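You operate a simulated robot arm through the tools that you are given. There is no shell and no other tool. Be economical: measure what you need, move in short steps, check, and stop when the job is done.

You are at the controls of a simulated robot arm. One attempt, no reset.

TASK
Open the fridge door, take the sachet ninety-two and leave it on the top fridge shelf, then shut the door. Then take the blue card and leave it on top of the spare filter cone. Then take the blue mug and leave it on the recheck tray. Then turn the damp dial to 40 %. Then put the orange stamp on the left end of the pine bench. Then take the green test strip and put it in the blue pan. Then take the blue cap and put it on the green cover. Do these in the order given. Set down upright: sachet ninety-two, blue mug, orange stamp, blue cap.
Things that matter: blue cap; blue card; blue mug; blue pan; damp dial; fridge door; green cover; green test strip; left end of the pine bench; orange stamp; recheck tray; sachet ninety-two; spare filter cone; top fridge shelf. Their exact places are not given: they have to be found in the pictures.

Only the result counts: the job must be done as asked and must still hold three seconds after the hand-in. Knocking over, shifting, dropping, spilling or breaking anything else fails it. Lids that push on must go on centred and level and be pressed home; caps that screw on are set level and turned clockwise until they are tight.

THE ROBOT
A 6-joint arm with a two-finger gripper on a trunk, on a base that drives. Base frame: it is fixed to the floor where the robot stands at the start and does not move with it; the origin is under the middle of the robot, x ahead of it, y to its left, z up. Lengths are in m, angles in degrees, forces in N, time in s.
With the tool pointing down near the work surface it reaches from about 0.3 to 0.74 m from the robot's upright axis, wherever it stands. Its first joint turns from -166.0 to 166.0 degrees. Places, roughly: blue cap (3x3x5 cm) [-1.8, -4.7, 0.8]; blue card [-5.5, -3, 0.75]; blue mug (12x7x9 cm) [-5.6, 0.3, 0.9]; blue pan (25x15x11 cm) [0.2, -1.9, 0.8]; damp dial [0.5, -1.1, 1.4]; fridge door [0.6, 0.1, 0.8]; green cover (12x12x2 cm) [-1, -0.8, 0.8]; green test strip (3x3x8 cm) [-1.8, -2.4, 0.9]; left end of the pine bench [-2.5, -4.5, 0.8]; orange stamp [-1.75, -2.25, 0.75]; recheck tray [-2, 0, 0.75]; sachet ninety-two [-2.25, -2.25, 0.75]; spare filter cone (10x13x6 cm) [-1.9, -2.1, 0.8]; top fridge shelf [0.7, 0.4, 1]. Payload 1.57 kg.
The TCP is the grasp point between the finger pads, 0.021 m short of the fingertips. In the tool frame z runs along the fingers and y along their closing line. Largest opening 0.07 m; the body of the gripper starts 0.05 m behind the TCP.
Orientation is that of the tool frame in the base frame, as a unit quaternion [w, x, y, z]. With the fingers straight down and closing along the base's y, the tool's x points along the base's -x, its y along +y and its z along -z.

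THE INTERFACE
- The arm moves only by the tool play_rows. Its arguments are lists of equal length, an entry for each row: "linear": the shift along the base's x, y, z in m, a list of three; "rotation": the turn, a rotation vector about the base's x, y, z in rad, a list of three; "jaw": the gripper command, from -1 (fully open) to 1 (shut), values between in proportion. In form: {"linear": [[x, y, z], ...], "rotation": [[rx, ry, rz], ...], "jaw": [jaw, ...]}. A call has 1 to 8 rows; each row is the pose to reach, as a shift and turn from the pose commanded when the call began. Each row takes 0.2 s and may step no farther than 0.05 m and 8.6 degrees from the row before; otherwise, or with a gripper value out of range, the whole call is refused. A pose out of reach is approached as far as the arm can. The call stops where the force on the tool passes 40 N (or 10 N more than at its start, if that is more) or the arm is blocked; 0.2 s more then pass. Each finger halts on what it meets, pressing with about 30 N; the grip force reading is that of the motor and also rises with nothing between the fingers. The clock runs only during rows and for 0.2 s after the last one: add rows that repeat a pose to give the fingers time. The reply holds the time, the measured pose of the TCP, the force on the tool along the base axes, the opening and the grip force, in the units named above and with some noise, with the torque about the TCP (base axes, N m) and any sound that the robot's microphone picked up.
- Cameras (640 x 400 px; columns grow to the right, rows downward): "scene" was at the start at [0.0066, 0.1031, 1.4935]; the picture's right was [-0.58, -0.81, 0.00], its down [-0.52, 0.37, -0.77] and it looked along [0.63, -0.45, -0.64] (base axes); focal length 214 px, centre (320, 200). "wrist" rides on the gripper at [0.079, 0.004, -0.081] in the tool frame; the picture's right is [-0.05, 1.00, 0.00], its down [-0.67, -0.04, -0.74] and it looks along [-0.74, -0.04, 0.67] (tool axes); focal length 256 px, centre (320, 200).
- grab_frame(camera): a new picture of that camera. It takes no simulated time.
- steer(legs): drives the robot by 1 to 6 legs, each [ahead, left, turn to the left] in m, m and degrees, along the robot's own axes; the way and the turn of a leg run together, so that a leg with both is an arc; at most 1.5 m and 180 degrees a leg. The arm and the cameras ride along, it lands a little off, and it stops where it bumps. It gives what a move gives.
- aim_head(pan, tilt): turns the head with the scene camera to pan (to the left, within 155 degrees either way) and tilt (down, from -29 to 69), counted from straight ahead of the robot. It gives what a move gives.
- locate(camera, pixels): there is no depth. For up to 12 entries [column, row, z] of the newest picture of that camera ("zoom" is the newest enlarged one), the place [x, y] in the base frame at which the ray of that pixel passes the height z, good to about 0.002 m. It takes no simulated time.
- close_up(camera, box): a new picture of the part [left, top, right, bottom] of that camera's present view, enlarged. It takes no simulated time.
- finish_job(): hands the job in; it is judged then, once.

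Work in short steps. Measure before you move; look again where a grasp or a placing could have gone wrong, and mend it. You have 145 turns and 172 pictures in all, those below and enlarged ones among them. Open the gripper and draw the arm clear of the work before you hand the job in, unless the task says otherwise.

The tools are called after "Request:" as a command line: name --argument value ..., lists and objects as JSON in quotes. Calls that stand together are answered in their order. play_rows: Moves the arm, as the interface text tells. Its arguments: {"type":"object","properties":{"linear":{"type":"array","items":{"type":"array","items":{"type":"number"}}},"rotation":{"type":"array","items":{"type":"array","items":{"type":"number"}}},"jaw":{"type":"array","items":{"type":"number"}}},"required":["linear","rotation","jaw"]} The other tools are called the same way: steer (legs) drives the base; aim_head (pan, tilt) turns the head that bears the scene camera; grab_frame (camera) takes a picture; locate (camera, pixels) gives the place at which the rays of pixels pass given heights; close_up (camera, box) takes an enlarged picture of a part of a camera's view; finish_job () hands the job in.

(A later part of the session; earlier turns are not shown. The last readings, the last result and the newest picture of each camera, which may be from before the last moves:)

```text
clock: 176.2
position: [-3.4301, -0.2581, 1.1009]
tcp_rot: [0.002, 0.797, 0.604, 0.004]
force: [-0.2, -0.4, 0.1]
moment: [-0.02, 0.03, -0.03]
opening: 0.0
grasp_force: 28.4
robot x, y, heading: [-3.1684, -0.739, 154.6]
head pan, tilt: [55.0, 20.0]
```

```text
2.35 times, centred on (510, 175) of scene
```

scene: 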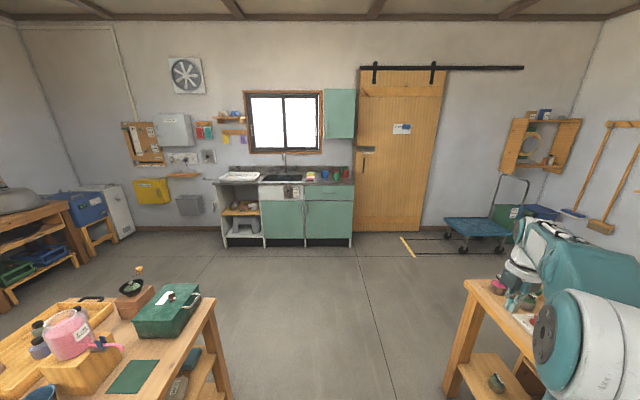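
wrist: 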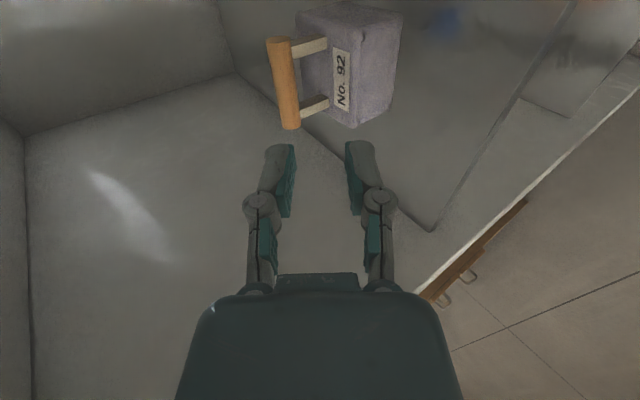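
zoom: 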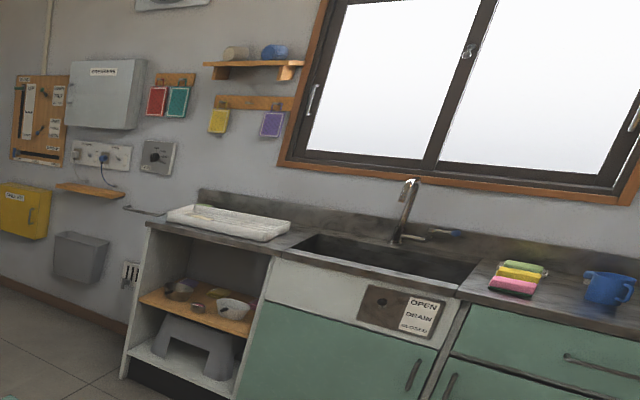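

Request:
close_up --camera "scene" --box '[245, 165, 325, 215]'

Request:
locate --camera "zoom" --pixels '[[180, 300, 0.85], [320, 220, 0.85], [500, 170, 0.85], [420, 240, 0.85]]'

```text
8.00 times, centred on (285, 190) of scene
```

zoom: 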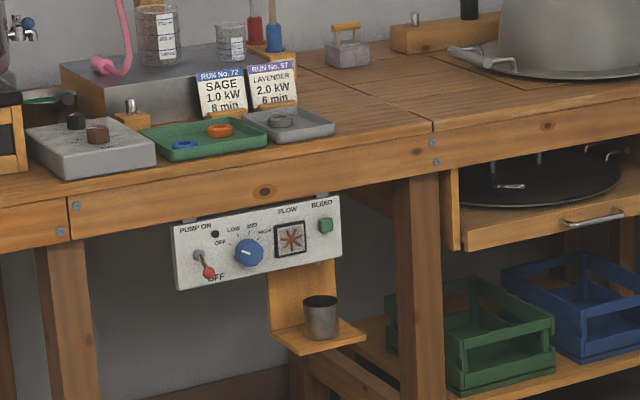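

```text
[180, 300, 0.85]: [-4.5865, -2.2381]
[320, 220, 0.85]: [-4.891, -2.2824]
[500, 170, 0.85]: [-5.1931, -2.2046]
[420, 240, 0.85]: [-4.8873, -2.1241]
```

The RUN cards stand on the stills bench, but I need a nearer look at the far corner. Drive round the end of the table.

Request:
steer --legs '[[1.35, 0, 0], [0, 0, 90], [0.9, 0, 0]]'

Request:
aim_head --pan 0 --tilt 25

Request:
grab_frame --camera "scene"

Request:
aim_head --pan 35 --tilt 30

Request:
grab_frame --camera "scene"

```text
clock: 191.2
position: [-5.2404, -1.2436, 1.1018]
tcp_rot: [-0.001, 0.125, 0.992, 0.005]
force: [0.6, 0.0, 0.7]
moment: [0.05, 0.0, -0.01]
opening: 0.0
grasp_force: 28.4
robot x, y, heading: [-4.7651, -0.9684, -114.1]
head pan, tilt: [55.0, 20.0]
```

```text
clock: 192.5
position: [-5.241, -1.2432, 1.1018]
tcp_rot: [-0.002, 0.125, 0.992, 0.004]
force: [0.4, 0.0, 0.0]
moment: [0.02, 0.01, -0.05]
opening: 0.0003
grasp_force: 28.7
robot x, y, heading: [-4.7676, -0.9713, -114.0]
head pan, tilt: [0.0, 25.0]
```

```text
100 pictures are left
```

scene: 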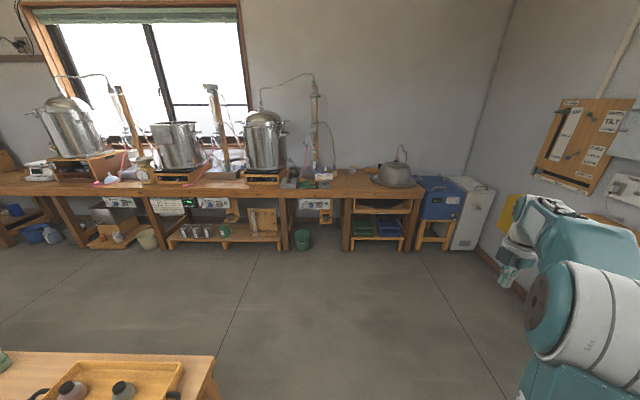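

```text
clock: 193.5
position: [-5.2407, -1.2434, 1.1011]
tcp_rot: [-0.001, 0.126, 0.992, 0.005]
force: [0.1, 0.0, 0.4]
moment: [0.01, 0.02, 0.01]
opening: 0.0
grasp_force: 28.5
robot x, y, heading: [-4.7628, -0.969, -113.9]
head pan, tilt: [35.0, 30.0]
```

```text
99 pictures are left
```

scene: 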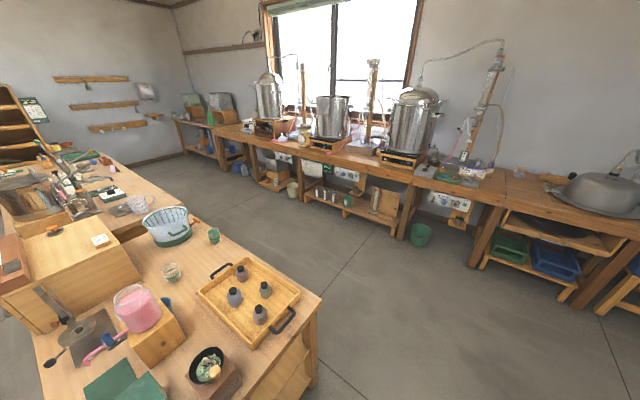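

The cards on the stills bench match the given place (about 2.15 m ahead). Drive up to the bench.

Request:
steer --legs '[[1.3, 0.2, 0]]'

Request:
aim_head --pan 0 --tilt 40

Request:
grab_frame --camera "scene"

Request:
close_up --camera "scene" --box '[200, 60, 400, 200]'

```text
clock: 200.1
position: [-5.6244, -2.4871, 1.1016]
tcp_rot: [-0.001, 0.147, 0.989, 0.005]
force: [-0.5, 0.0, -0.1]
moment: [-0.04, 0.0, -0.03]
opening: 0.0001
grasp_force: 29.2
robot x, y, heading: [-5.1408, -2.232, -116.3]
head pan, tilt: [35.0, 30.0]
```

```text
clock: 201.1
position: [-5.6244, -2.4864, 1.1014]
tcp_rot: [-0.001, 0.146, 0.989, 0.004]
force: [-0.2, -0.3, 0.2]
moment: [0.02, 0.0, -0.02]
opening: 0.0
grasp_force: 28.6
robot x, y, heading: [-5.1432, -2.2311, -116.5]
head pan, tilt: [0.0, 40.0]
```

```text
98 pictures are left
```

scene: 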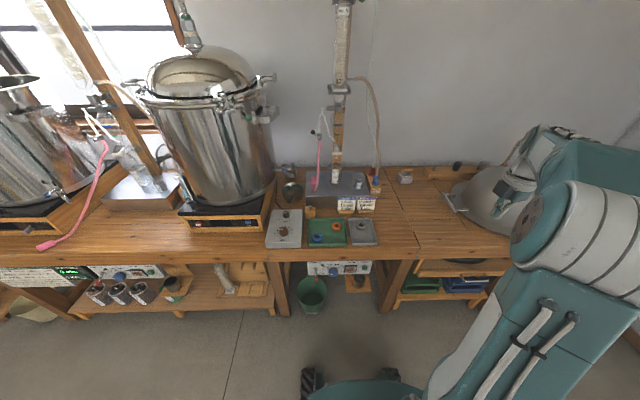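

```text
2.86 times, centred on (300, 130) of scene
```

zoom: 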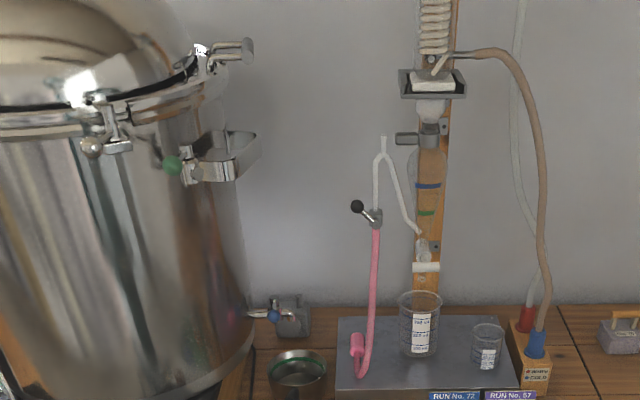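

Request:
close_up --camera "scene" --box '[325, 180, 389, 220]'

Request:
close_up --camera "wrist" --box '[0, 0, 640, 400]'

```text
10.00 times, centred on (357, 200) of scene
```

zoom: 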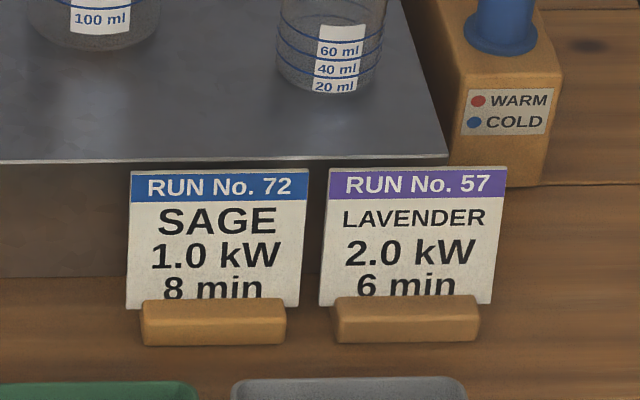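

```text
1.00 times, centred on (320, 200) of wrist (not enlarged: the box is as wide or as high as the picture)
```

zoom: 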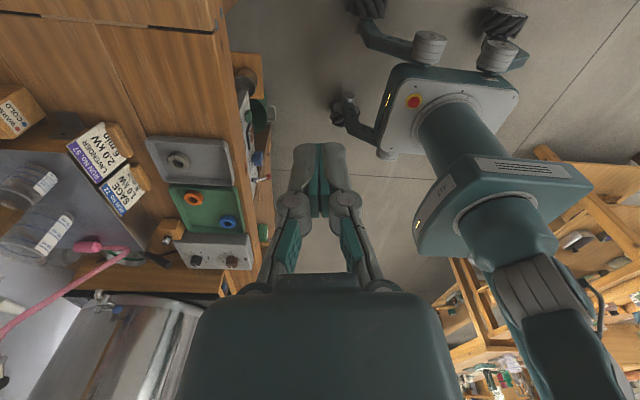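

Measure the blue-headed card "RUN No. 72": scene rays, then wrist close-up.

Request:
close_up --camera "wrist" --box '[50, 100, 210, 220]'

Request:
locate --camera "zoom" --pixels '[[320, 200, 0.9]]'

Request:
locate --camera "scene" --pixels '[[338, 197.2, 0.9], [338, 197.2, 1.0], [355.9, 196.8, 0.9], [355.9, 196.8, 1.0], [339.2, 210.5, 0.85], [339.2, 210.5, 0.95], [325, 196.2, 0.9], [325, 196.2, 1.0], [370, 195.5, 0.9], [370, 195.5, 1.0]]'

```text
3.33 times, centred on (130, 160) of wrist
```

zoom: 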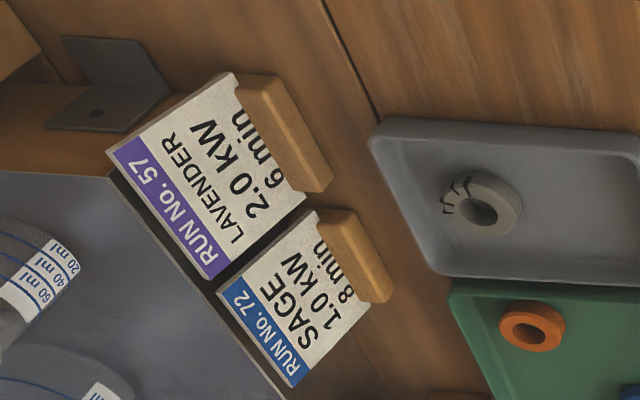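

```text
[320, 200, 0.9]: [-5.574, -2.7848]
```

```text
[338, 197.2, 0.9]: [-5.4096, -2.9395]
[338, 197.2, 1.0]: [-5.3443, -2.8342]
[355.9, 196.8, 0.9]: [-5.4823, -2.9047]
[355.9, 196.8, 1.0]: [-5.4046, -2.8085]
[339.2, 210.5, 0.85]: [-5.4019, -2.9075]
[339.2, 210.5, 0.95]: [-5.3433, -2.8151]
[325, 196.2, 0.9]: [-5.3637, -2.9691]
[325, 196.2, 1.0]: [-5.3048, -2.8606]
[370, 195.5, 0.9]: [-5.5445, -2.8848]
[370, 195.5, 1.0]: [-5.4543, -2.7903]
```

Request:
locate --camera "zoom" --pixels '[[290, 388, 0.9], [290, 388, 1.0], [216, 291, 0.9], [216, 291, 1.0], [119, 172, 0.9], [119, 172, 1.0], [322, 210, 0.85], [322, 210, 0.95], [389, 300, 0.85], [389, 300, 0.95]]'

```text
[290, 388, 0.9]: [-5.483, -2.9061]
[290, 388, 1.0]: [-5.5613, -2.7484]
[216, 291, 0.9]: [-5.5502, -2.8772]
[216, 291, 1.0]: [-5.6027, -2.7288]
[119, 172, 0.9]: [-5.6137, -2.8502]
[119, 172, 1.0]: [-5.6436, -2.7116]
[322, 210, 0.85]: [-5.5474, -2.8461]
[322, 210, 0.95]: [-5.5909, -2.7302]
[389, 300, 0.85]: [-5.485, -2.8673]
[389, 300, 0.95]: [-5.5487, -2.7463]
```

Card top edge runs (−5.443,−2.994)–(−5.523,−2.955) at z≈0.848, leaning back, with a metal box ~2 cm behind. I move the base closer, then the tool above the card with the closing line across it.

Request:
steer --legs '[[0.16, 0.13, 0]]'

Request:
play_rows --linear '[[0, 0, 0], [0, 0, 0]]' --rotation '[[0, 0, -0.08], [0, 0, -0.157]]' --jaw '[-0.2, -0.2]'

```text
clock: 202.7
position: [-5.5816, -2.6856, 1.1006]
tcp_rot: [0.0, 0.144, 0.99, 0.003]
force: [-0.5, 0.9, 0.3]
moment: [0.01, 0.0, 0.0]
opening: 0.0001
grasp_force: 28.2
robot x, y, heading: [-5.0952, -2.4305, -116.2]
head pan, tilt: [0.0, 40.0]
```

```text
clock: 203.3
position: [-5.5794, -2.6866, 1.1013]
tcp_rot: [0.0, 0.223, 0.975, 0.004]
force: [0.6, 0.2, -0.3]
moment: [0.04, -0.02, -0.04]
opening: 0.0421
grasp_force: 0.0
robot x, y, heading: [-5.0963, -2.4331, -116.2]
head pan, tilt: [0.0, 40.0]
```

Request:
play_rows --linear '[[0.012, -0.036, -0.02], [0.024, -0.072, -0.04], [0.036, -0.108, -0.06], [0.048, -0.144, -0.08], [0.06, -0.18, -0.1], [0.072, -0.216, -0.12], [0.0845, -0.252, -0.14], [0.0965, -0.288, -0.155]]' --rotation '[[0.0274, -0.0134, 0], [0.0548, -0.0267, 0], [0.0823, -0.0401, 0], [0.1097, -0.0534, 0], [0.1371, -0.0668, 0], [0.1645, -0.0802, 0], [0.1919, -0.0935, 0], [0.2194, -0.1069, 0]]' --jaw '[-0.2, -0.2, -0.2, -0.2, -0.2, -0.2, -0.2, -0.2]'

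Request:
grab_frame --camera "wrist"

Request:
close_up --camera "scene" --box '[270, 170, 470, 300]'

```text
clock: 205.1
position: [-5.4791, -2.981, 0.9472]
tcp_rot: [0.027, 0.221, 0.967, 0.124]
force: [0.2, 0.1, 0.0]
moment: [-0.04, -0.01, 0.0]
opening: 0.042
grasp_force: 0.1
robot x, y, heading: [-5.0952, -2.4322, -116.4]
head pan, tilt: [0.0, 40.0]
```

```text
93 pictures are left
```

wrist: 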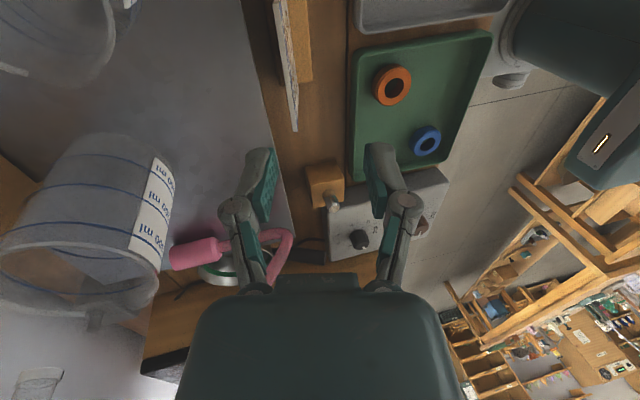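

```text
3.08 times, centred on (370, 235) of scene
```

zoom: 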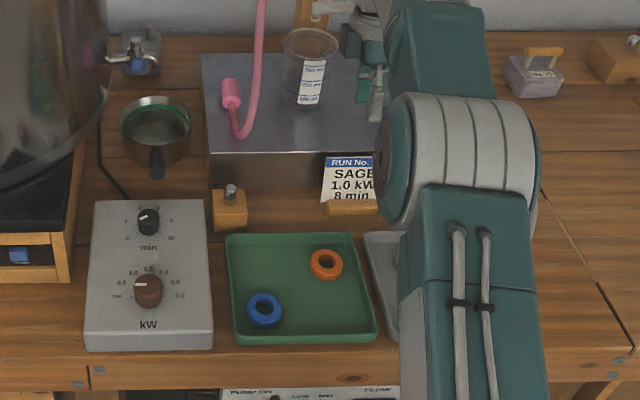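

The card is edge-on at col ~285, row 85 (≈2.3 cm beyond the axis because of the lean). I align the approach line, narrow the fingers to 20 mm, and check.

Request:
play_rows --linear '[[-0.009, -0.01, 0], [-0.0175, -0.0205, -0.003], [-0.0175, -0.0205, -0.003]]' --rotation '[[0, 0, 0], [0, 0, 0], [0, 0, 0]]' --jaw '[0.43, 0.43, 0.43]'

Request:
play_rows --linear '[[0.0028, 0.0059, -0.025], [0.0053, 0.0114, -0.048]]' --rotation '[[0, 0, 0], [0, 0, 0]]' --jaw '[0.43, 0.43]'

Request:
grab_frame --camera "wrist"

```text
clock: 205.9
position: [-5.4919, -2.9924, 0.9445]
tcp_rot: [0.027, 0.219, 0.967, 0.123]
force: [-0.7, -0.1, -0.5]
moment: [0.0, 0.01, 0.0]
opening: 0.0199
grasp_force: 0.1
out of reach, approached as far as the arm can: row 2, 3
robot x, y, heading: [-5.0953, -2.4298, -116.2]
head pan, tilt: [0.0, 40.0]
```

```text
clock: 206.5
position: [-5.4874, -2.9781, 0.8973]
tcp_rot: [0.027, 0.22, 0.967, 0.123]
force: [0.0, -0.5, -0.2]
moment: [0.01, 0.01, 0.02]
opening: 0.02
grasp_force: 0.0
robot x, y, heading: [-5.0971, -2.4323, -116.0]
head pan, tilt: [0.0, 40.0]
```

```text
91 pictures are left
```

wrist: 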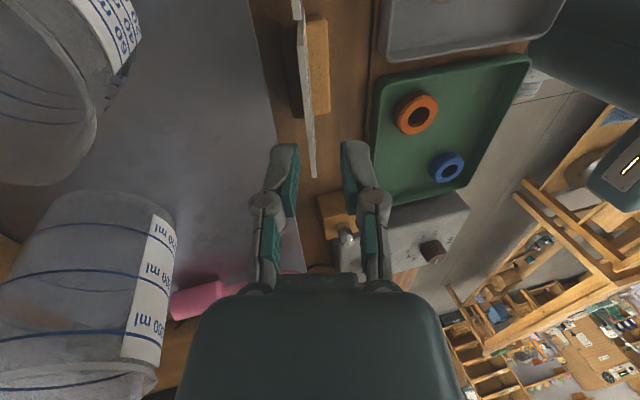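

Card lies between the fingers, ~6 mm toward the back one. Descend with a small correction and pinch the top edge.

Request:
play_rows --linear '[[-0.001, -0.002, -0.012], [0.001, 0.002, -0.026], [0.0026, 0.0056, -0.0395], [0.0026, 0.0056, -0.0395], [0.0026, 0.0056, -0.0395]]' --rotation '[[0, 0, 0], [0, 0, 0], [0, 0, 0], [0, 0, 0], [0, 0, 0]]' --jaw '[0.43, 0.43, 0.43, 1, 1]'

Request:
grab_frame --camera "wrist"

```text
clock: 207.7
position: [-5.4846, -2.9735, 0.8576]
tcp_rot: [0.028, 0.22, 0.967, 0.122]
force: [0.0, 0.1, 0.2]
moment: [0.02, 0.04, 0.02]
opening: 0.006
grasp_force: 30.0
robot x, y, heading: [-5.0933, -2.4269, -116.3]
head pan, tilt: [0.0, 40.0]
```

```text
90 pictures are left
```

wrist: 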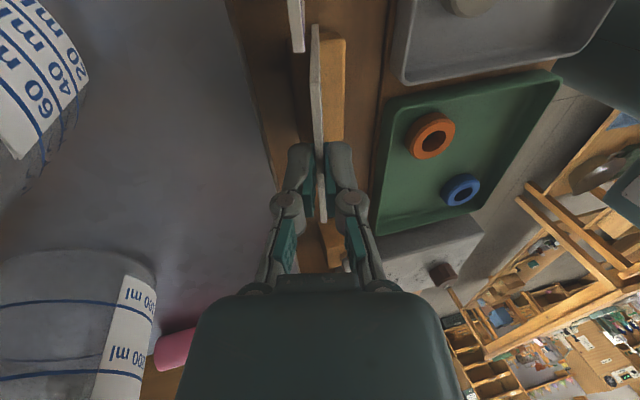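

Card gripped (6 mm). Lift along the card plane, then up and back.

Request:
play_rows --linear '[[-0.0022, -0.0047, 0.02], [-0.0045, -0.0095, 0.04], [-0.003, -0.006, 0.08], [0.01, 0.02, 0.12], [0.03, 0.06, 0.14], [0.05, 0.1, 0.15]]' --rotation '[[0, 0, 0], [0, 0, 0], [0, 0, 0], [0, 0, 0], [0, 0, 0], [0, 0, 0]]' --jaw '[1, 1, 1, 1, 1, 1]'

Request:
grab_frame --camera "wrist"

Request:
close_up --camera "scene" --box '[270, 150, 470, 290]'

```text
clock: 209.1
position: [-5.4328, -2.8725, 1.0071]
tcp_rot: [0.027, 0.22, 0.967, 0.124]
force: [-0.3, -0.7, -1.1]
moment: [-0.03, 0.01, -0.02]
opening: 0.0058
grasp_force: 30.0
robot x, y, heading: [-5.0914, -2.4299, -116.3]
head pan, tilt: [0.0, 40.0]
```

```text
89 pictures are left
```

wrist: 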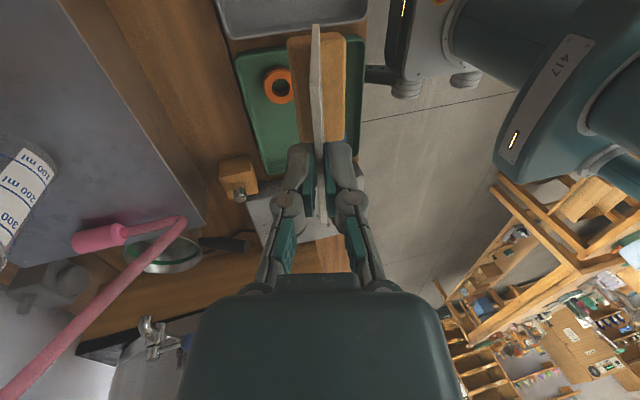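

```text
2.86 times, centred on (370, 220) of scene
```

zoom: 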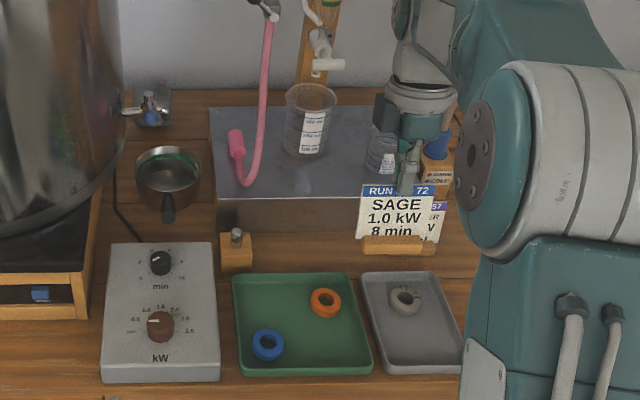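

The wooden foot came along: card and foot are one piece. Drive back to the first table: reverse, clear the table end, and strafe left.

Request:
steer --legs '[[-0.5, 0, 0], [0, -0.32, 0], [-1.45, 0, 0], [-0.58, 0, 0], [0, 1.5, 0], [0, 1.35, 0]]'

Request:
aim_head --pan 5 --tilt 40

Request:
grab_frame --camera "scene"

```text
clock: 236.7
position: [-1.9875, -1.6023, 1.006]
tcp_rot: [0.023, 0.184, 0.975, 0.124]
force: [-1.3, 0.5, -0.9]
moment: [0.02, -0.02, -0.01]
opening: 0.0059
grasp_force: 29.8
robot x, y, heading: [-1.6823, -1.1397, -111.9]
head pan, tilt: [0.0, 40.0]
```

```text
clock: 237.4
position: [-1.9853, -1.6026, 1.0068]
tcp_rot: [0.022, 0.185, 0.975, 0.123]
force: [0.0, 0.1, 0.2]
moment: [0.04, 0.0, 0.0]
opening: 0.0064
grasp_force: 30.1
robot x, y, heading: [-1.6811, -1.1365, -112.3]
head pan, tilt: [5.0, 40.0]
```

```text
87 pictures are left
```

scene: 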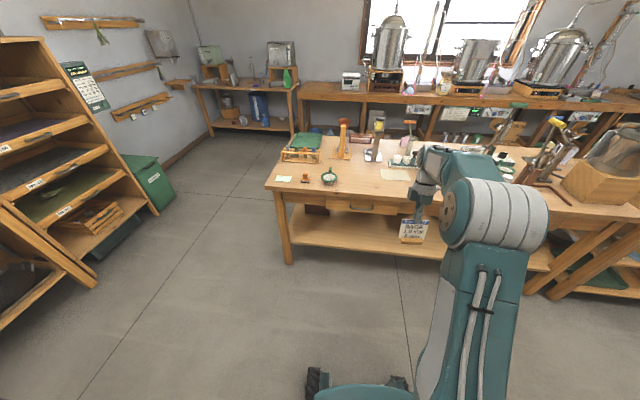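

Approach so the filter cone (327,176) is ahead; then look from scene and wrist.

Request:
steer --legs '[[0.38, 0.3, -4]]'

Request:
aim_head --pan 15 --tilt 50

Request:
close_up --camera "scene" --box '[220, 130, 460, 280]'

Request:
grab_frame --camera "wrist"

```text
clock: 240.3
position: [-1.9045, -2.0504, 1.0066]
tcp_rot: [0.027, 0.219, 0.968, 0.123]
force: [0.5, 0.1, -0.9]
moment: [0.01, 0.03, 0.01]
opening: 0.0058
grasp_force: 30.5
robot x, y, heading: [-1.5684, -1.609, -115.7]
head pan, tilt: [5.0, 40.0]
```

```text
clock: 241.0
position: [-1.9042, -2.0501, 1.0078]
tcp_rot: [0.027, 0.218, 0.968, 0.123]
force: [-0.7, -0.1, -0.6]
moment: [0.0, 0.02, 0.0]
opening: 0.0059
grasp_force: 29.8
robot x, y, heading: [-1.5646, -1.6097, -115.9]
head pan, tilt: [15.0, 50.0]
```

```text
2.67 times, centred on (340, 205) of scene
```

zoom: 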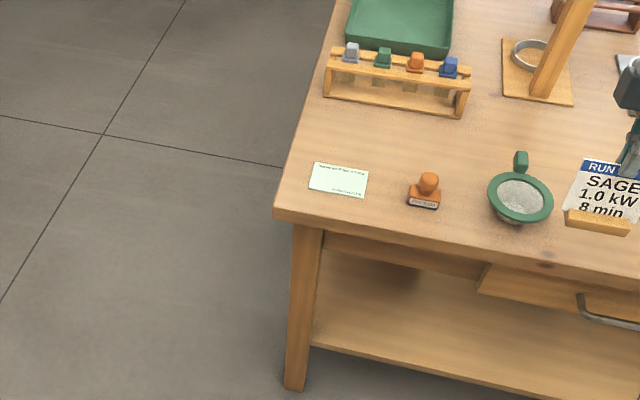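

```text
85 pictures are left
```

wrist: 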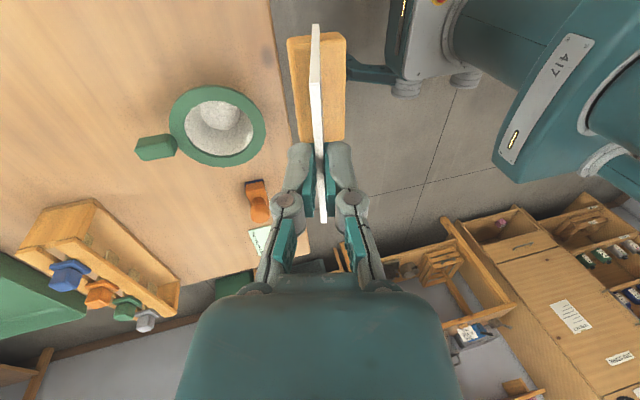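

Triangulate ring centre from both views; also the stamp and the strip.

Request:
locate --camera "zoom" --pixels '[[520, 196, 0.8], [520, 196, 0.9], [488, 197, 0.86], [553, 197, 0.86], [428, 180, 0.85], [428, 180, 0.9], [384, 57, 0.9], [384, 57, 1.0], [521, 160, 0.86]]'

Request:
locate --camera "wrist" --pixels '[[217, 127, 0.8], [217, 127, 0.9], [169, 127, 0.86], [266, 127, 0.86], [218, 87, 0.86], [217, 167, 0.86], [259, 210, 0.85], [259, 210, 0.9], [124, 310, 0.9], [124, 310, 0.95], [155, 148, 0.86]]'

```text
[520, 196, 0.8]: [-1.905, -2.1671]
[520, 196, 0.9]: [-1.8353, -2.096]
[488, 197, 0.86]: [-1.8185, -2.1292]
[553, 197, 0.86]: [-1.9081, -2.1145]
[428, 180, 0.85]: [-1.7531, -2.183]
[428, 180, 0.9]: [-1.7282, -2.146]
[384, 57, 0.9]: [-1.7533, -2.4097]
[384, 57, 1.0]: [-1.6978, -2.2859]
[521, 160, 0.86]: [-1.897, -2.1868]
```

```text
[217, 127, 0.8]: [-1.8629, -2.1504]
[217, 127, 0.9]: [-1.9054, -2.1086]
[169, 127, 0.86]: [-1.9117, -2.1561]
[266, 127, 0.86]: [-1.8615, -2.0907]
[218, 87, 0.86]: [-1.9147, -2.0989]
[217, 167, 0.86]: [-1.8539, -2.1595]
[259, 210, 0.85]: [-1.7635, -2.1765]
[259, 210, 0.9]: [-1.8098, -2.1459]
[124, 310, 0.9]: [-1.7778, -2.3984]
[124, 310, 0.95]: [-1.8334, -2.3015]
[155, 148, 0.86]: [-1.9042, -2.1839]
```

Ring centre ≈ (−1.879,−2.135,0.843), Ø≈9.6 cm; the card's foot is about (−0.007,+0.023) from the TCP. Move over the ring and lower most of the way.

Request:
play_rows --linear '[[0.011, -0.036, 0], [0.0215, -0.072, 0], [0.032, -0.108, 0], [0.032, -0.108, -0.03], [0.032, -0.108, -0.055]]' --rotation '[[0, 0, 0], [0, 0, 0], [0, 0, 0], [0, 0, 0], [0, 0, 0]]' --jaw '[1, 1, 1, 1, 1]'

Request:
grab_frame --camera "wrist"

Request:
close_up --camera "scene" --box '[340, 140, 460, 260]'

```text
clock: 242.2
position: [-1.8707, -2.1598, 0.9526]
tcp_rot: [0.027, 0.219, 0.968, 0.122]
force: [-0.5, 0.4, -0.6]
moment: [0.04, 0.02, -0.01]
opening: 0.0062
grasp_force: 30.3
robot x, y, heading: [-1.5664, -1.6061, -116.1]
head pan, tilt: [15.0, 50.0]
```

```text
84 pictures are left
```

wrist: 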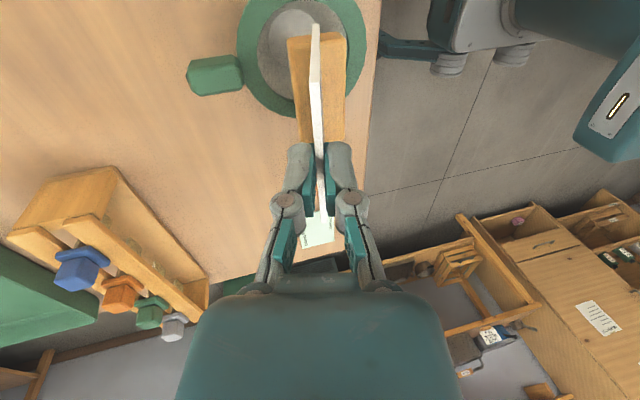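

```text
3.33 times, centred on (400, 200) of scene
```

zoom: 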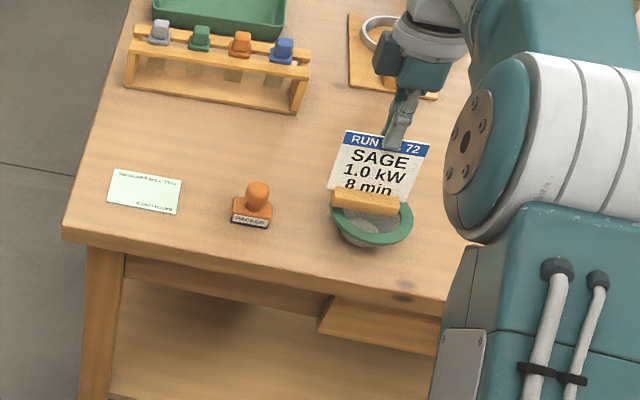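

Aligned with the ring within ~5 mm; small shift right and lower until contact.

Request:
play_rows --linear '[[-0.004, 0.002, -0.012], [-0.004, 0.002, -0.022]]' --rotation '[[0, 0, 0], [0, 0, 0]]' --jaw '[1, 1]'

Request:
play_rows --linear '[[0, 0, -0.004], [0, 0, -0.008]]' --rotation '[[0, 0, 0], [0, 0, 0]]' --jaw '[1, 1]'

Request:
close_up --camera "scene" --box '[360, 170, 440, 250]'

```text
clock: 242.8
position: [-1.8761, -2.157, 0.9368]
tcp_rot: [0.024, 0.218, 0.968, 0.118]
force: [-0.5, -0.8, 37.3]
moment: [0.2, 0.01, -0.01]
opening: 0.0059
grasp_force: 29.4
robot x, y, heading: [-1.5683, -1.6093, -116.3]
head pan, tilt: [15.0, 50.0]
```

```text
clock: 243.4
position: [-1.8731, -2.1556, 0.9255]
tcp_rot: [0.025, 0.218, 0.968, 0.121]
force: [1.4, 1.4, 37.2]
moment: [0.3, -0.13, 0.02]
opening: 0.0059
grasp_force: 29.7
robot x, y, heading: [-1.5684, -1.6092, -115.7]
head pan, tilt: [15.0, 50.0]
```

```text
5.00 times, centred on (400, 210) of scene
```

zoom: 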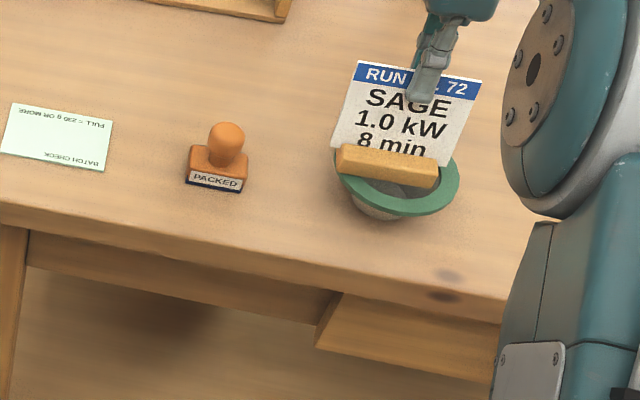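

The foot sits ~1 cm left/back of the ring centre; lift 1 cm, shift right and toward me, and set down more gently.

Request:
play_rows --linear '[[0, 0, 0.015], [-0.0064, 0.0098, 0.017], [-0.0064, 0.0098, 0.017]]' --rotation '[[0, 0, 0], [0, 0, 0], [0, 0, 0]]' --jaw '[1, 1, 1]'

Request:
close_up --camera "scene" --box '[360, 170, 440, 250]'

```text
clock: 244.2
position: [-1.8813, -2.1469, 0.9389]
tcp_rot: [0.027, 0.218, 0.968, 0.123]
force: [1.2, 0.1, -0.4]
moment: [0.01, 0.01, 0.0]
opening: 0.006
grasp_force: 29.9
robot x, y, heading: [-1.5654, -1.6031, -115.9]
head pan, tilt: [15.0, 50.0]
```

```text
5.00 times, centred on (400, 210) of scene
```

zoom: 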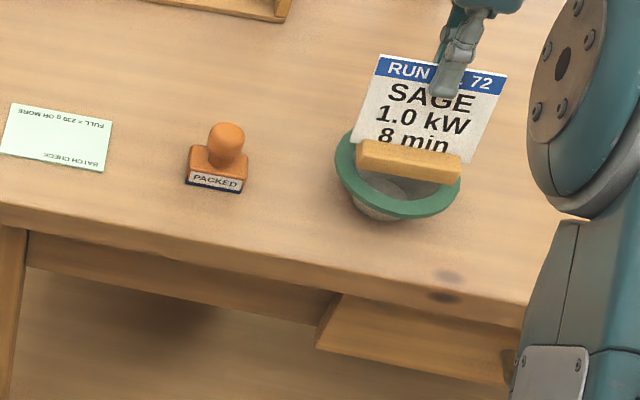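

Now ~8 mm too far right; shift 7 mm back left and lower.

Request:
play_rows --linear '[[0.0063, -0.003, 0], [0.0063, -0.003, -0.006], [0.0063, -0.003, -0.012], [0.0063, -0.003, -0.012]]' --rotation '[[0, 0, 0], [0, 0, 0], [0, 0, 0], [0, 0, 0]]' --jaw '[1, 1, 1, 1]'

Request:
close_up --camera "scene" --box '[360, 170, 440, 250]'

```text
clock: 245.2
position: [-1.8739, -2.1501, 0.9279]
tcp_rot: [0.026, 0.219, 0.968, 0.122]
force: [0.6, -0.5, -1.2]
moment: [0.0, 0.04, 0.01]
opening: 0.0061
grasp_force: 30.2
robot x, y, heading: [-1.5645, -1.6084, -115.9]
head pan, tilt: [15.0, 50.0]
```

```text
5.00 times, centred on (400, 210) of scene
```

zoom: 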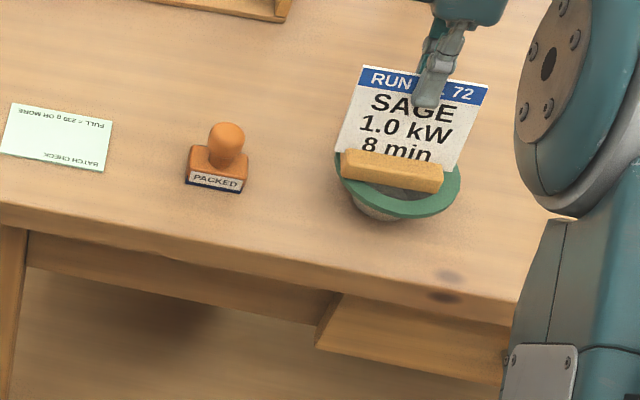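

Nearly centred; fine-shift 4 mm right and 4 mm toward me, then touch down.

Request:
play_rows --linear '[[-0.0018, 0.0054, 0.002], [-0.0018, 0.0054, -0.002], [-0.0018, 0.0054, -0.004]]' --rotation '[[0, 0, 0], [0, 0, 0], [0, 0, 0]]' --jaw '[1, 1, 1]'

Request:
close_up --camera "scene" --box '[360, 170, 440, 250]'

```text
clock: 246.0
position: [-1.8766, -2.1438, 0.9266]
tcp_rot: [0.025, 0.219, 0.968, 0.121]
force: [-0.4, 2.2, 19.1]
moment: [0.13, -0.1, -0.02]
opening: 0.0061
grasp_force: 30.0
robot x, y, heading: [-1.5648, -1.6103, -116.1]
head pan, tilt: [15.0, 50.0]
```

```text
5.00 times, centred on (400, 210) of scene
```

zoom: 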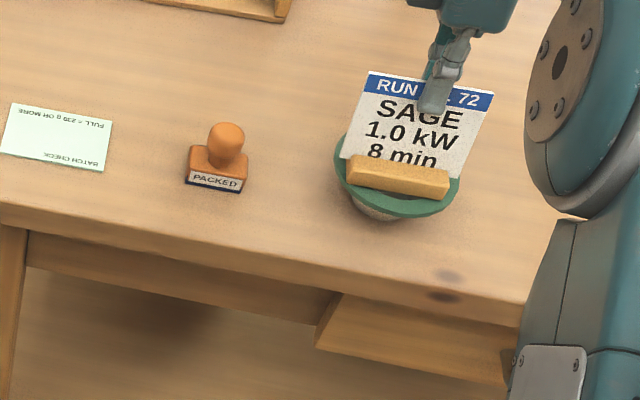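

Centred and in contact. Open slightly and retreat along the tool axis, then check.

Request:
play_rows --linear '[[0, 0, 0.002], [0, 0, 0.002], [0, 0, 0.002], [-0.0027, -0.0057, 0.026], [-0.0053, -0.0114, 0.05], [-0.005, -0.01, 0.09], [0.01, 0.02, 0.13]]' --rotation '[[0, 0, 0], [0, 0, 0], [0, 0, 0], [0, 0, 0], [0, 0, 0], [0, 0, 0], [0, 0, 0]]' --jaw '[0.7, 0.45, 0.45, 0.45, 0.45, 0.45, 0.45]'

Request:
close_up --camera "scene" --box '[320, 130, 480, 270]'

```text
refused: row 7 steps farther than a row can; nothing moved
```

```text
2.86 times, centred on (400, 200) of scene
```

zoom: 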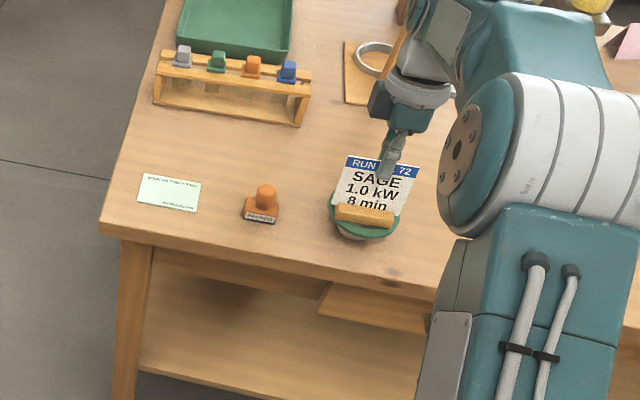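

The last row was too long; repeat with smaller steps.

Request:
play_rows --linear '[[0, 0, 0.002], [0, 0, 0.002], [0, 0, 0.002], [-0.0027, -0.0057, 0.026], [-0.0053, -0.0114, 0.05], [-0.005, -0.01, 0.085], [0.0, 0.0, 0.12]]' --rotation '[[0, 0, 0], [0, 0, 0], [0, 0, 0], [0, 0, 0], [0, 0, 0], [0, 0, 0], [0, 0, 0]]' --jaw '[0.7, 0.45, 0.45, 0.45, 0.45, 0.45, 0.45]'

Request:
close_up --camera "scene" --box '[320, 130, 480, 270]'

```text
clock: 247.6
position: [-1.8755, -2.144, 1.0433]
tcp_rot: [0.027, 0.218, 0.968, 0.123]
force: [0.0, -0.2, -0.8]
moment: [0.02, -0.01, -0.02]
opening: 0.0195
grasp_force: 0.1
robot x, y, heading: [-1.5634, -1.6094, -115.9]
head pan, tilt: [15.0, 50.0]
```

```text
2.86 times, centred on (400, 200) of scene
```

zoom: 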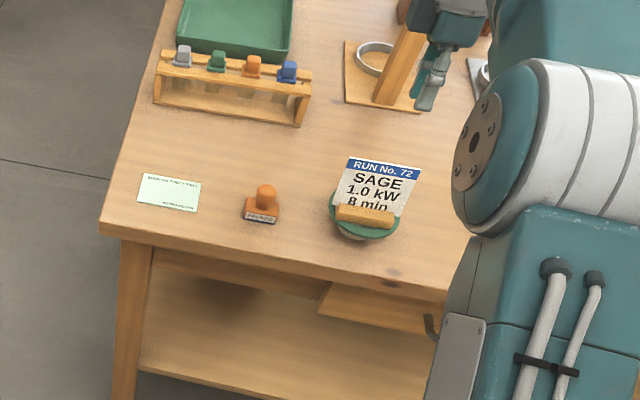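

Card stands centred on the cone. Next the blue mug on the far sink counter: retract, back off, turn and drive along the aisle.

Request:
play_rows --linear '[[0.02, 0.04, 0.01], [0.04, 0.08, 0.02], [0.06, 0.12, 0.03], [0.08, 0.16, 0.03]]' --rotation '[[0, 0, 0], [0, 0, 0], [0, 0, 0], [0, 0, 0]]' --jaw '[1, 1, 1, 1]'

Request:
steer --legs '[[-0.17, 0, 0], [0, 0, -90], [1.5, 0, 0], [1.5, 0, 0]]'

Request:
aim_head --pan 0 --tilt 25

Request:
grab_frame --camera "scene"

```text
clock: 248.6
position: [-1.7947, -1.9826, 1.0739]
tcp_rot: [0.026, 0.218, 0.968, 0.123]
force: [0.6, -1.1, 0.0]
moment: [0.04, -0.01, 0.04]
opening: 0.0001
grasp_force: 28.1
robot x, y, heading: [-1.5656, -1.6075, -115.9]
head pan, tilt: [15.0, 50.0]
```

```text
clock: 268.0
position: [-4.5611, 0.1148, 1.0739]
tcp_rot: [0.106, 0.845, 0.52, 0.067]
force: [-0.7, 0.0, 0.0]
moment: [-0.02, -0.03, 0.0]
opening: 0.0
grasp_force: 28.7
robot x, y, heading: [-4.1957, -0.1258, 152.6]
head pan, tilt: [15.0, 50.0]
```

```text
clock: 268.9
position: [-4.5604, 0.1151, 1.0737]
tcp_rot: [0.106, 0.846, 0.519, 0.067]
force: [0.4, -0.4, 0.1]
moment: [0.0, 0.05, -0.01]
opening: 0.0
grasp_force: 28.7
robot x, y, heading: [-4.192, -0.1212, 152.5]
head pan, tilt: [0.0, 25.0]
```

```text
76 pictures are left
```

scene: 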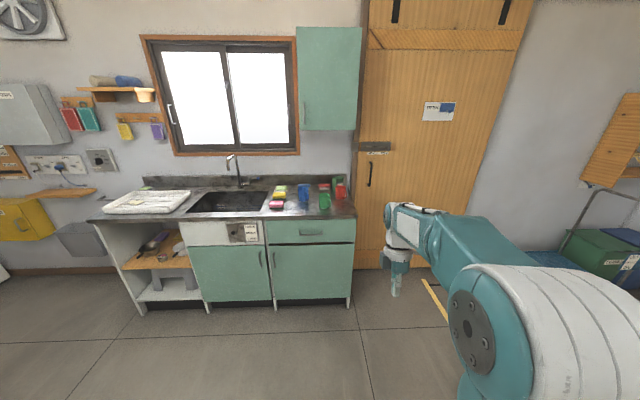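

The blue mug is at (304,193), ~1.45 m ahead. Drive closer and look from both cameras.

Request:
steer --legs '[[0.74, 0.36, 1.5]]'

Request:
aim_head --pan 0 --tilt 45

Request:
grab_frame --camera "scene"

Request:
grab_frame --camera "wrist"

```text
clock: 273.3
position: [-5.3918, 0.1004, 1.0737]
tcp_rot: [0.105, 0.836, 0.534, 0.068]
force: [0.7, 0.7, -0.2]
moment: [0.05, -0.03, 0.01]
opening: 0.0
grasp_force: 28.5
robot x, y, heading: [-5.0153, -0.1235, 154.3]
head pan, tilt: [0.0, 25.0]
```

```text
clock: 274.1
position: [-5.3921, 0.1001, 1.0746]
tcp_rot: [0.105, 0.836, 0.534, 0.069]
force: [-0.7, 0.4, 0.0]
moment: [0.01, 0.0, -0.02]
opening: 0.0
grasp_force: 28.4
robot x, y, heading: [-5.0144, -0.1266, 154.5]
head pan, tilt: [0.0, 45.0]
```

```text
75 pictures are left
```

scene: 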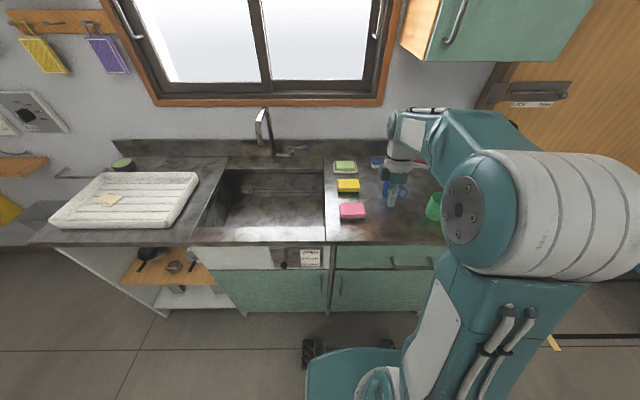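

```text
74 pictures are left
```

wrist: 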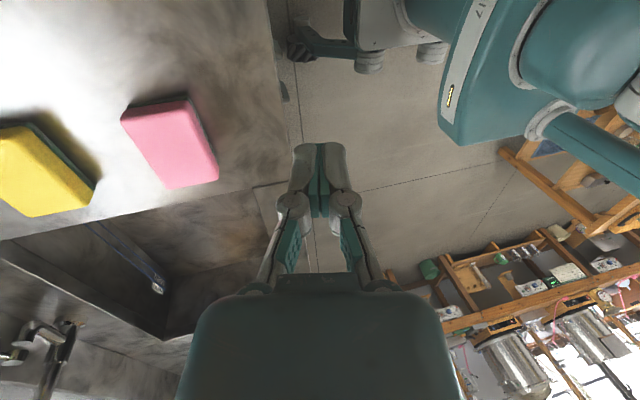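

The gripper hides the mug. Straighten the tool to vertical and move it right out of view.

Request:
play_rows --linear '[[0.02, 0.04, 0.01], [0.04, 0.08, 0.03], [0.06, 0.12, 0.05], [0.08, 0.16, 0.06], [0.1, 0.2, 0.06]]' --rotation '[[0.0353, 0.0765, 0], [0.0707, 0.153, 0], [0.106, 0.2295, 0], [0.106, 0.2295, 0], [0.106, 0.2295, 0]]' --jaw '[-1, -1, -1, -1, -1]'

Request:
close_up --camera "scene" --box '[320, 120, 480, 260]'

Request:
grab_frame --camera "wrist"

```text
clock: 275.3
position: [-5.2923, 0.3016, 1.1347]
tcp_rot: [-0.001, 0.843, 0.539, 0.0]
force: [0.1, 0.5, 0.0]
moment: [0.02, 0.01, -0.01]
opening: 0.07
grasp_force: 0.0
robot x, y, heading: [-5.0124, -0.125, 154.3]
head pan, tilt: [0.0, 45.0]
```

```text
2.86 times, centred on (400, 190) of scene
```

zoom: 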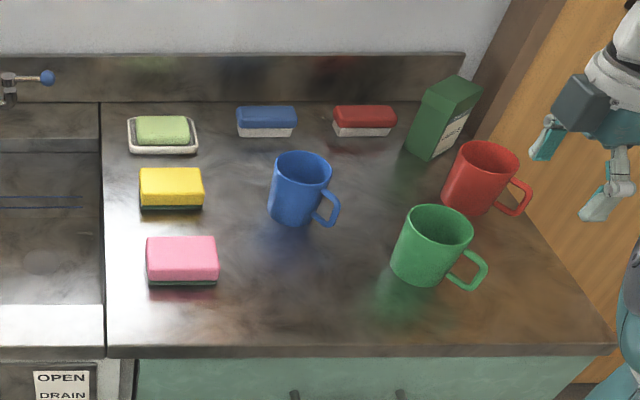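

```text
72 pictures are left
```

wrist: 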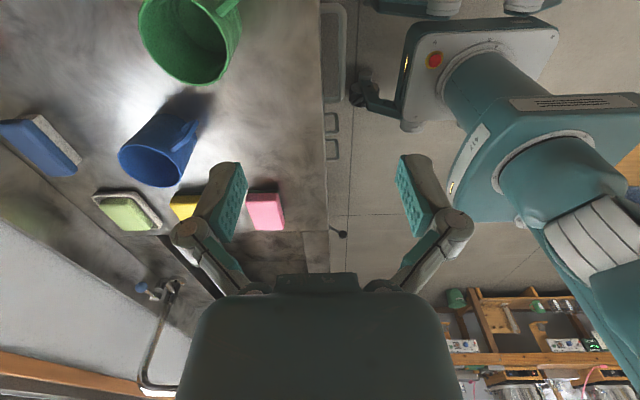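

Triangulate the blue mug's rim: zoom (302,168), wrist (154,165); also the counter points.

Request:
locate --camera "zoom" --pixels '[[302, 168, 0.9], [302, 168, 1.0], [272, 166, 0.97], [332, 171, 0.97], [302, 185, 0.97], [335, 210, 0.92], [290, 224, 0.87]]'

Request:
locate --camera "wrist" --pixels '[[154, 165, 0.9], [154, 165, 1.0], [118, 155, 0.97], [187, 172, 0.97]]'

```text
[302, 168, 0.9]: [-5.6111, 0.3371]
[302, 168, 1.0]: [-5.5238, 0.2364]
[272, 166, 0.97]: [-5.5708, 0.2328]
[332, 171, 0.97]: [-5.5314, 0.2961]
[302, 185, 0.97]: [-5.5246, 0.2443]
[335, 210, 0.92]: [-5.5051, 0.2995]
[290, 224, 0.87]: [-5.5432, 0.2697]
```

```text
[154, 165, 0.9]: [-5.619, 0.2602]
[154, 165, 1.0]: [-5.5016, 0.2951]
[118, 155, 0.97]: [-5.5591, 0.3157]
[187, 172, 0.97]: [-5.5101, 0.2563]
```

Rim centre ≈ (−5.559,0.281,0.955). I'll pinch the near rim wall: move above (−5.528,0.266) with ~4 cm opening and check.

Request:
play_rows --linear '[[-0.04, -0.006, -0.01], [-0.08, -0.012, -0.03], [-0.12, -0.018, -0.05], [-0.16, -0.024, -0.07], [-0.2, -0.03, -0.09], [-0.236, -0.0356, -0.105]]' --rotation '[[0, 0, 0], [0, 0, 0], [0, 0, 0], [0, 0, 0], [0, 0, 0], [0, 0, 0]]' --jaw '[-0.15, -0.15, -0.15, -0.15, -0.15, -0.15]'

Request:
grab_frame --camera "wrist"

```text
clock: 276.7
position: [-5.5285, 0.2639, 1.0315]
tcp_rot: [-0.001, 0.843, 0.537, 0.001]
force: [0.6, -0.2, 1.4]
moment: [0.02, 0.01, -0.03]
opening: 0.0401
grasp_force: 0.0
robot x, y, heading: [-5.0166, -0.1207, 154.5]
head pan, tilt: [0.0, 45.0]
```

```text
71 pictures are left
```

wrist: 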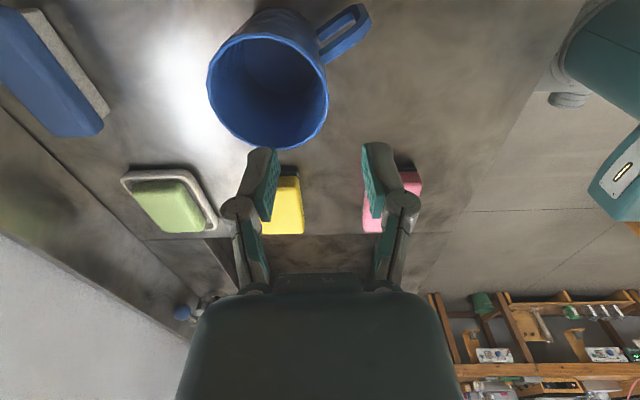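

Wall lies at ~y +3 mm; the centre is ~8 mm further along tool x. Correct, descend and pinch the rim.

Request:
play_rows --linear '[[0.0055, 0.007, -0.02], [0.0055, 0.007, -0.045], [0.0055, 0.007, -0.065], [0.0055, 0.007, -0.085], [0.0055, 0.007, -0.085], [0.0055, 0.007, -0.085]]' --rotation '[[0, 0, 0], [0, 0, 0], [0, 0, 0], [0, 0, 0], [0, 0, 0], [0, 0, 0]]' --jaw '[-0.15, -0.15, -0.15, -0.15, 1, 1]'

Request:
play_rows --linear '[[0, 0, 0.03], [0, 0, 0.07], [0, 0, 0.11]]' --rotation '[[0, 0, 0], [0, 0, 0], [0, 0, 0]]' --jaw '[1, 1, 1]'

Request:
grab_frame --camera "wrist"

```text
clock: 278.1
position: [-5.5227, 0.2705, 0.9455]
tcp_rot: [-0.002, 0.844, 0.537, 0.0]
force: [1.5, 0.7, 9.9]
moment: [0.22, 0.54, -0.05]
opening: 0.0059
grasp_force: 30.1
robot x, y, heading: [-5.0139, -0.1255, 154.3]
head pan, tilt: [0.0, 45.0]
```

```text
clock: 278.9
position: [-5.5227, 0.2706, 1.0521]
tcp_rot: [-0.001, 0.843, 0.537, 0.001]
force: [0.2, 0.2, -0.8]
moment: [0.0, -0.03, 0.02]
opening: 0.0061
grasp_force: 29.6
robot x, y, heading: [-5.0157, -0.1262, 154.7]
head pan, tilt: [0.0, 45.0]
```

```text
70 pictures are left
```

wrist: 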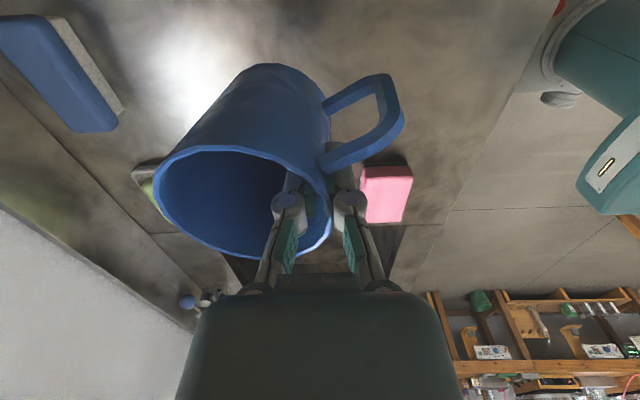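

Mug held upright. Retract and raise, then drive round the bench end to the other aisle, ending facing the bench near the recheck tray.

Request:
play_rows --linear '[[0.03, -0.014, 0.03], [0.06, -0.029, 0.06], [0.099, -0.0475, 0.09], [0.132, -0.063, 0.11], [0.165, -0.079, 0.12], [0.198, -0.095, 0.12]]' --rotation '[[0, 0, 0], [0, 0, 0], [0, 0, 0], [0, 0, 0], [0, 0, 0], [0, 0, 0]]' --jaw '[1, 1, 1, 1, 1, 1]'

Request:
steer --legs '[[-0.55, 0, 0], [0, 0, 90], [-1.1, 0, 0], [-1.1, 0, 0]]'

Request:
aim_head --pan 45 --tilt 25

Request:
grab_frame --camera "scene"

```text
refused: row 3 steps farther than a row can; nothing moved
```

```text
clock: 296.5
position: [-3.9691, 1.1488, 1.0529]
tcp_rot: [-0.002, 0.201, 0.98, 0.0]
force: [-0.5, 0.0, -1.4]
moment: [0.04, -0.01, 0.0]
opening: 0.0061
grasp_force: 30.3
robot x, y, heading: [-3.5871, 1.6702, -113.8]
head pan, tilt: [0.0, 45.0]
```

```text
clock: 297.7
position: [-3.9677, 1.1485, 1.0532]
tcp_rot: [-0.001, 0.201, 0.98, -0.001]
force: [0.0, 0.0, -1.3]
moment: [0.04, 0.02, 0.01]
opening: 0.006
grasp_force: 29.8
robot x, y, heading: [-3.5872, 1.6709, -113.8]
head pan, tilt: [45.0, 25.0]
```

```text
69 pictures are left
```

scene: 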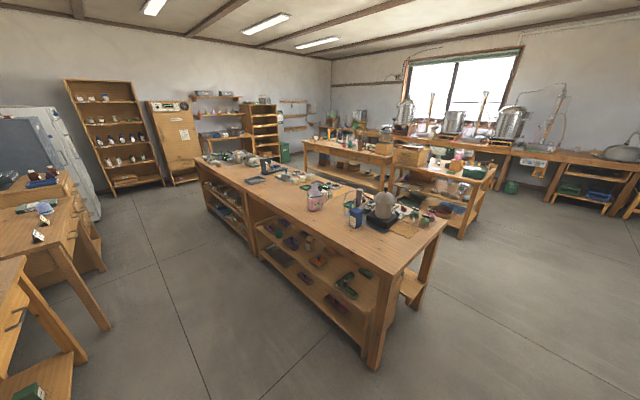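

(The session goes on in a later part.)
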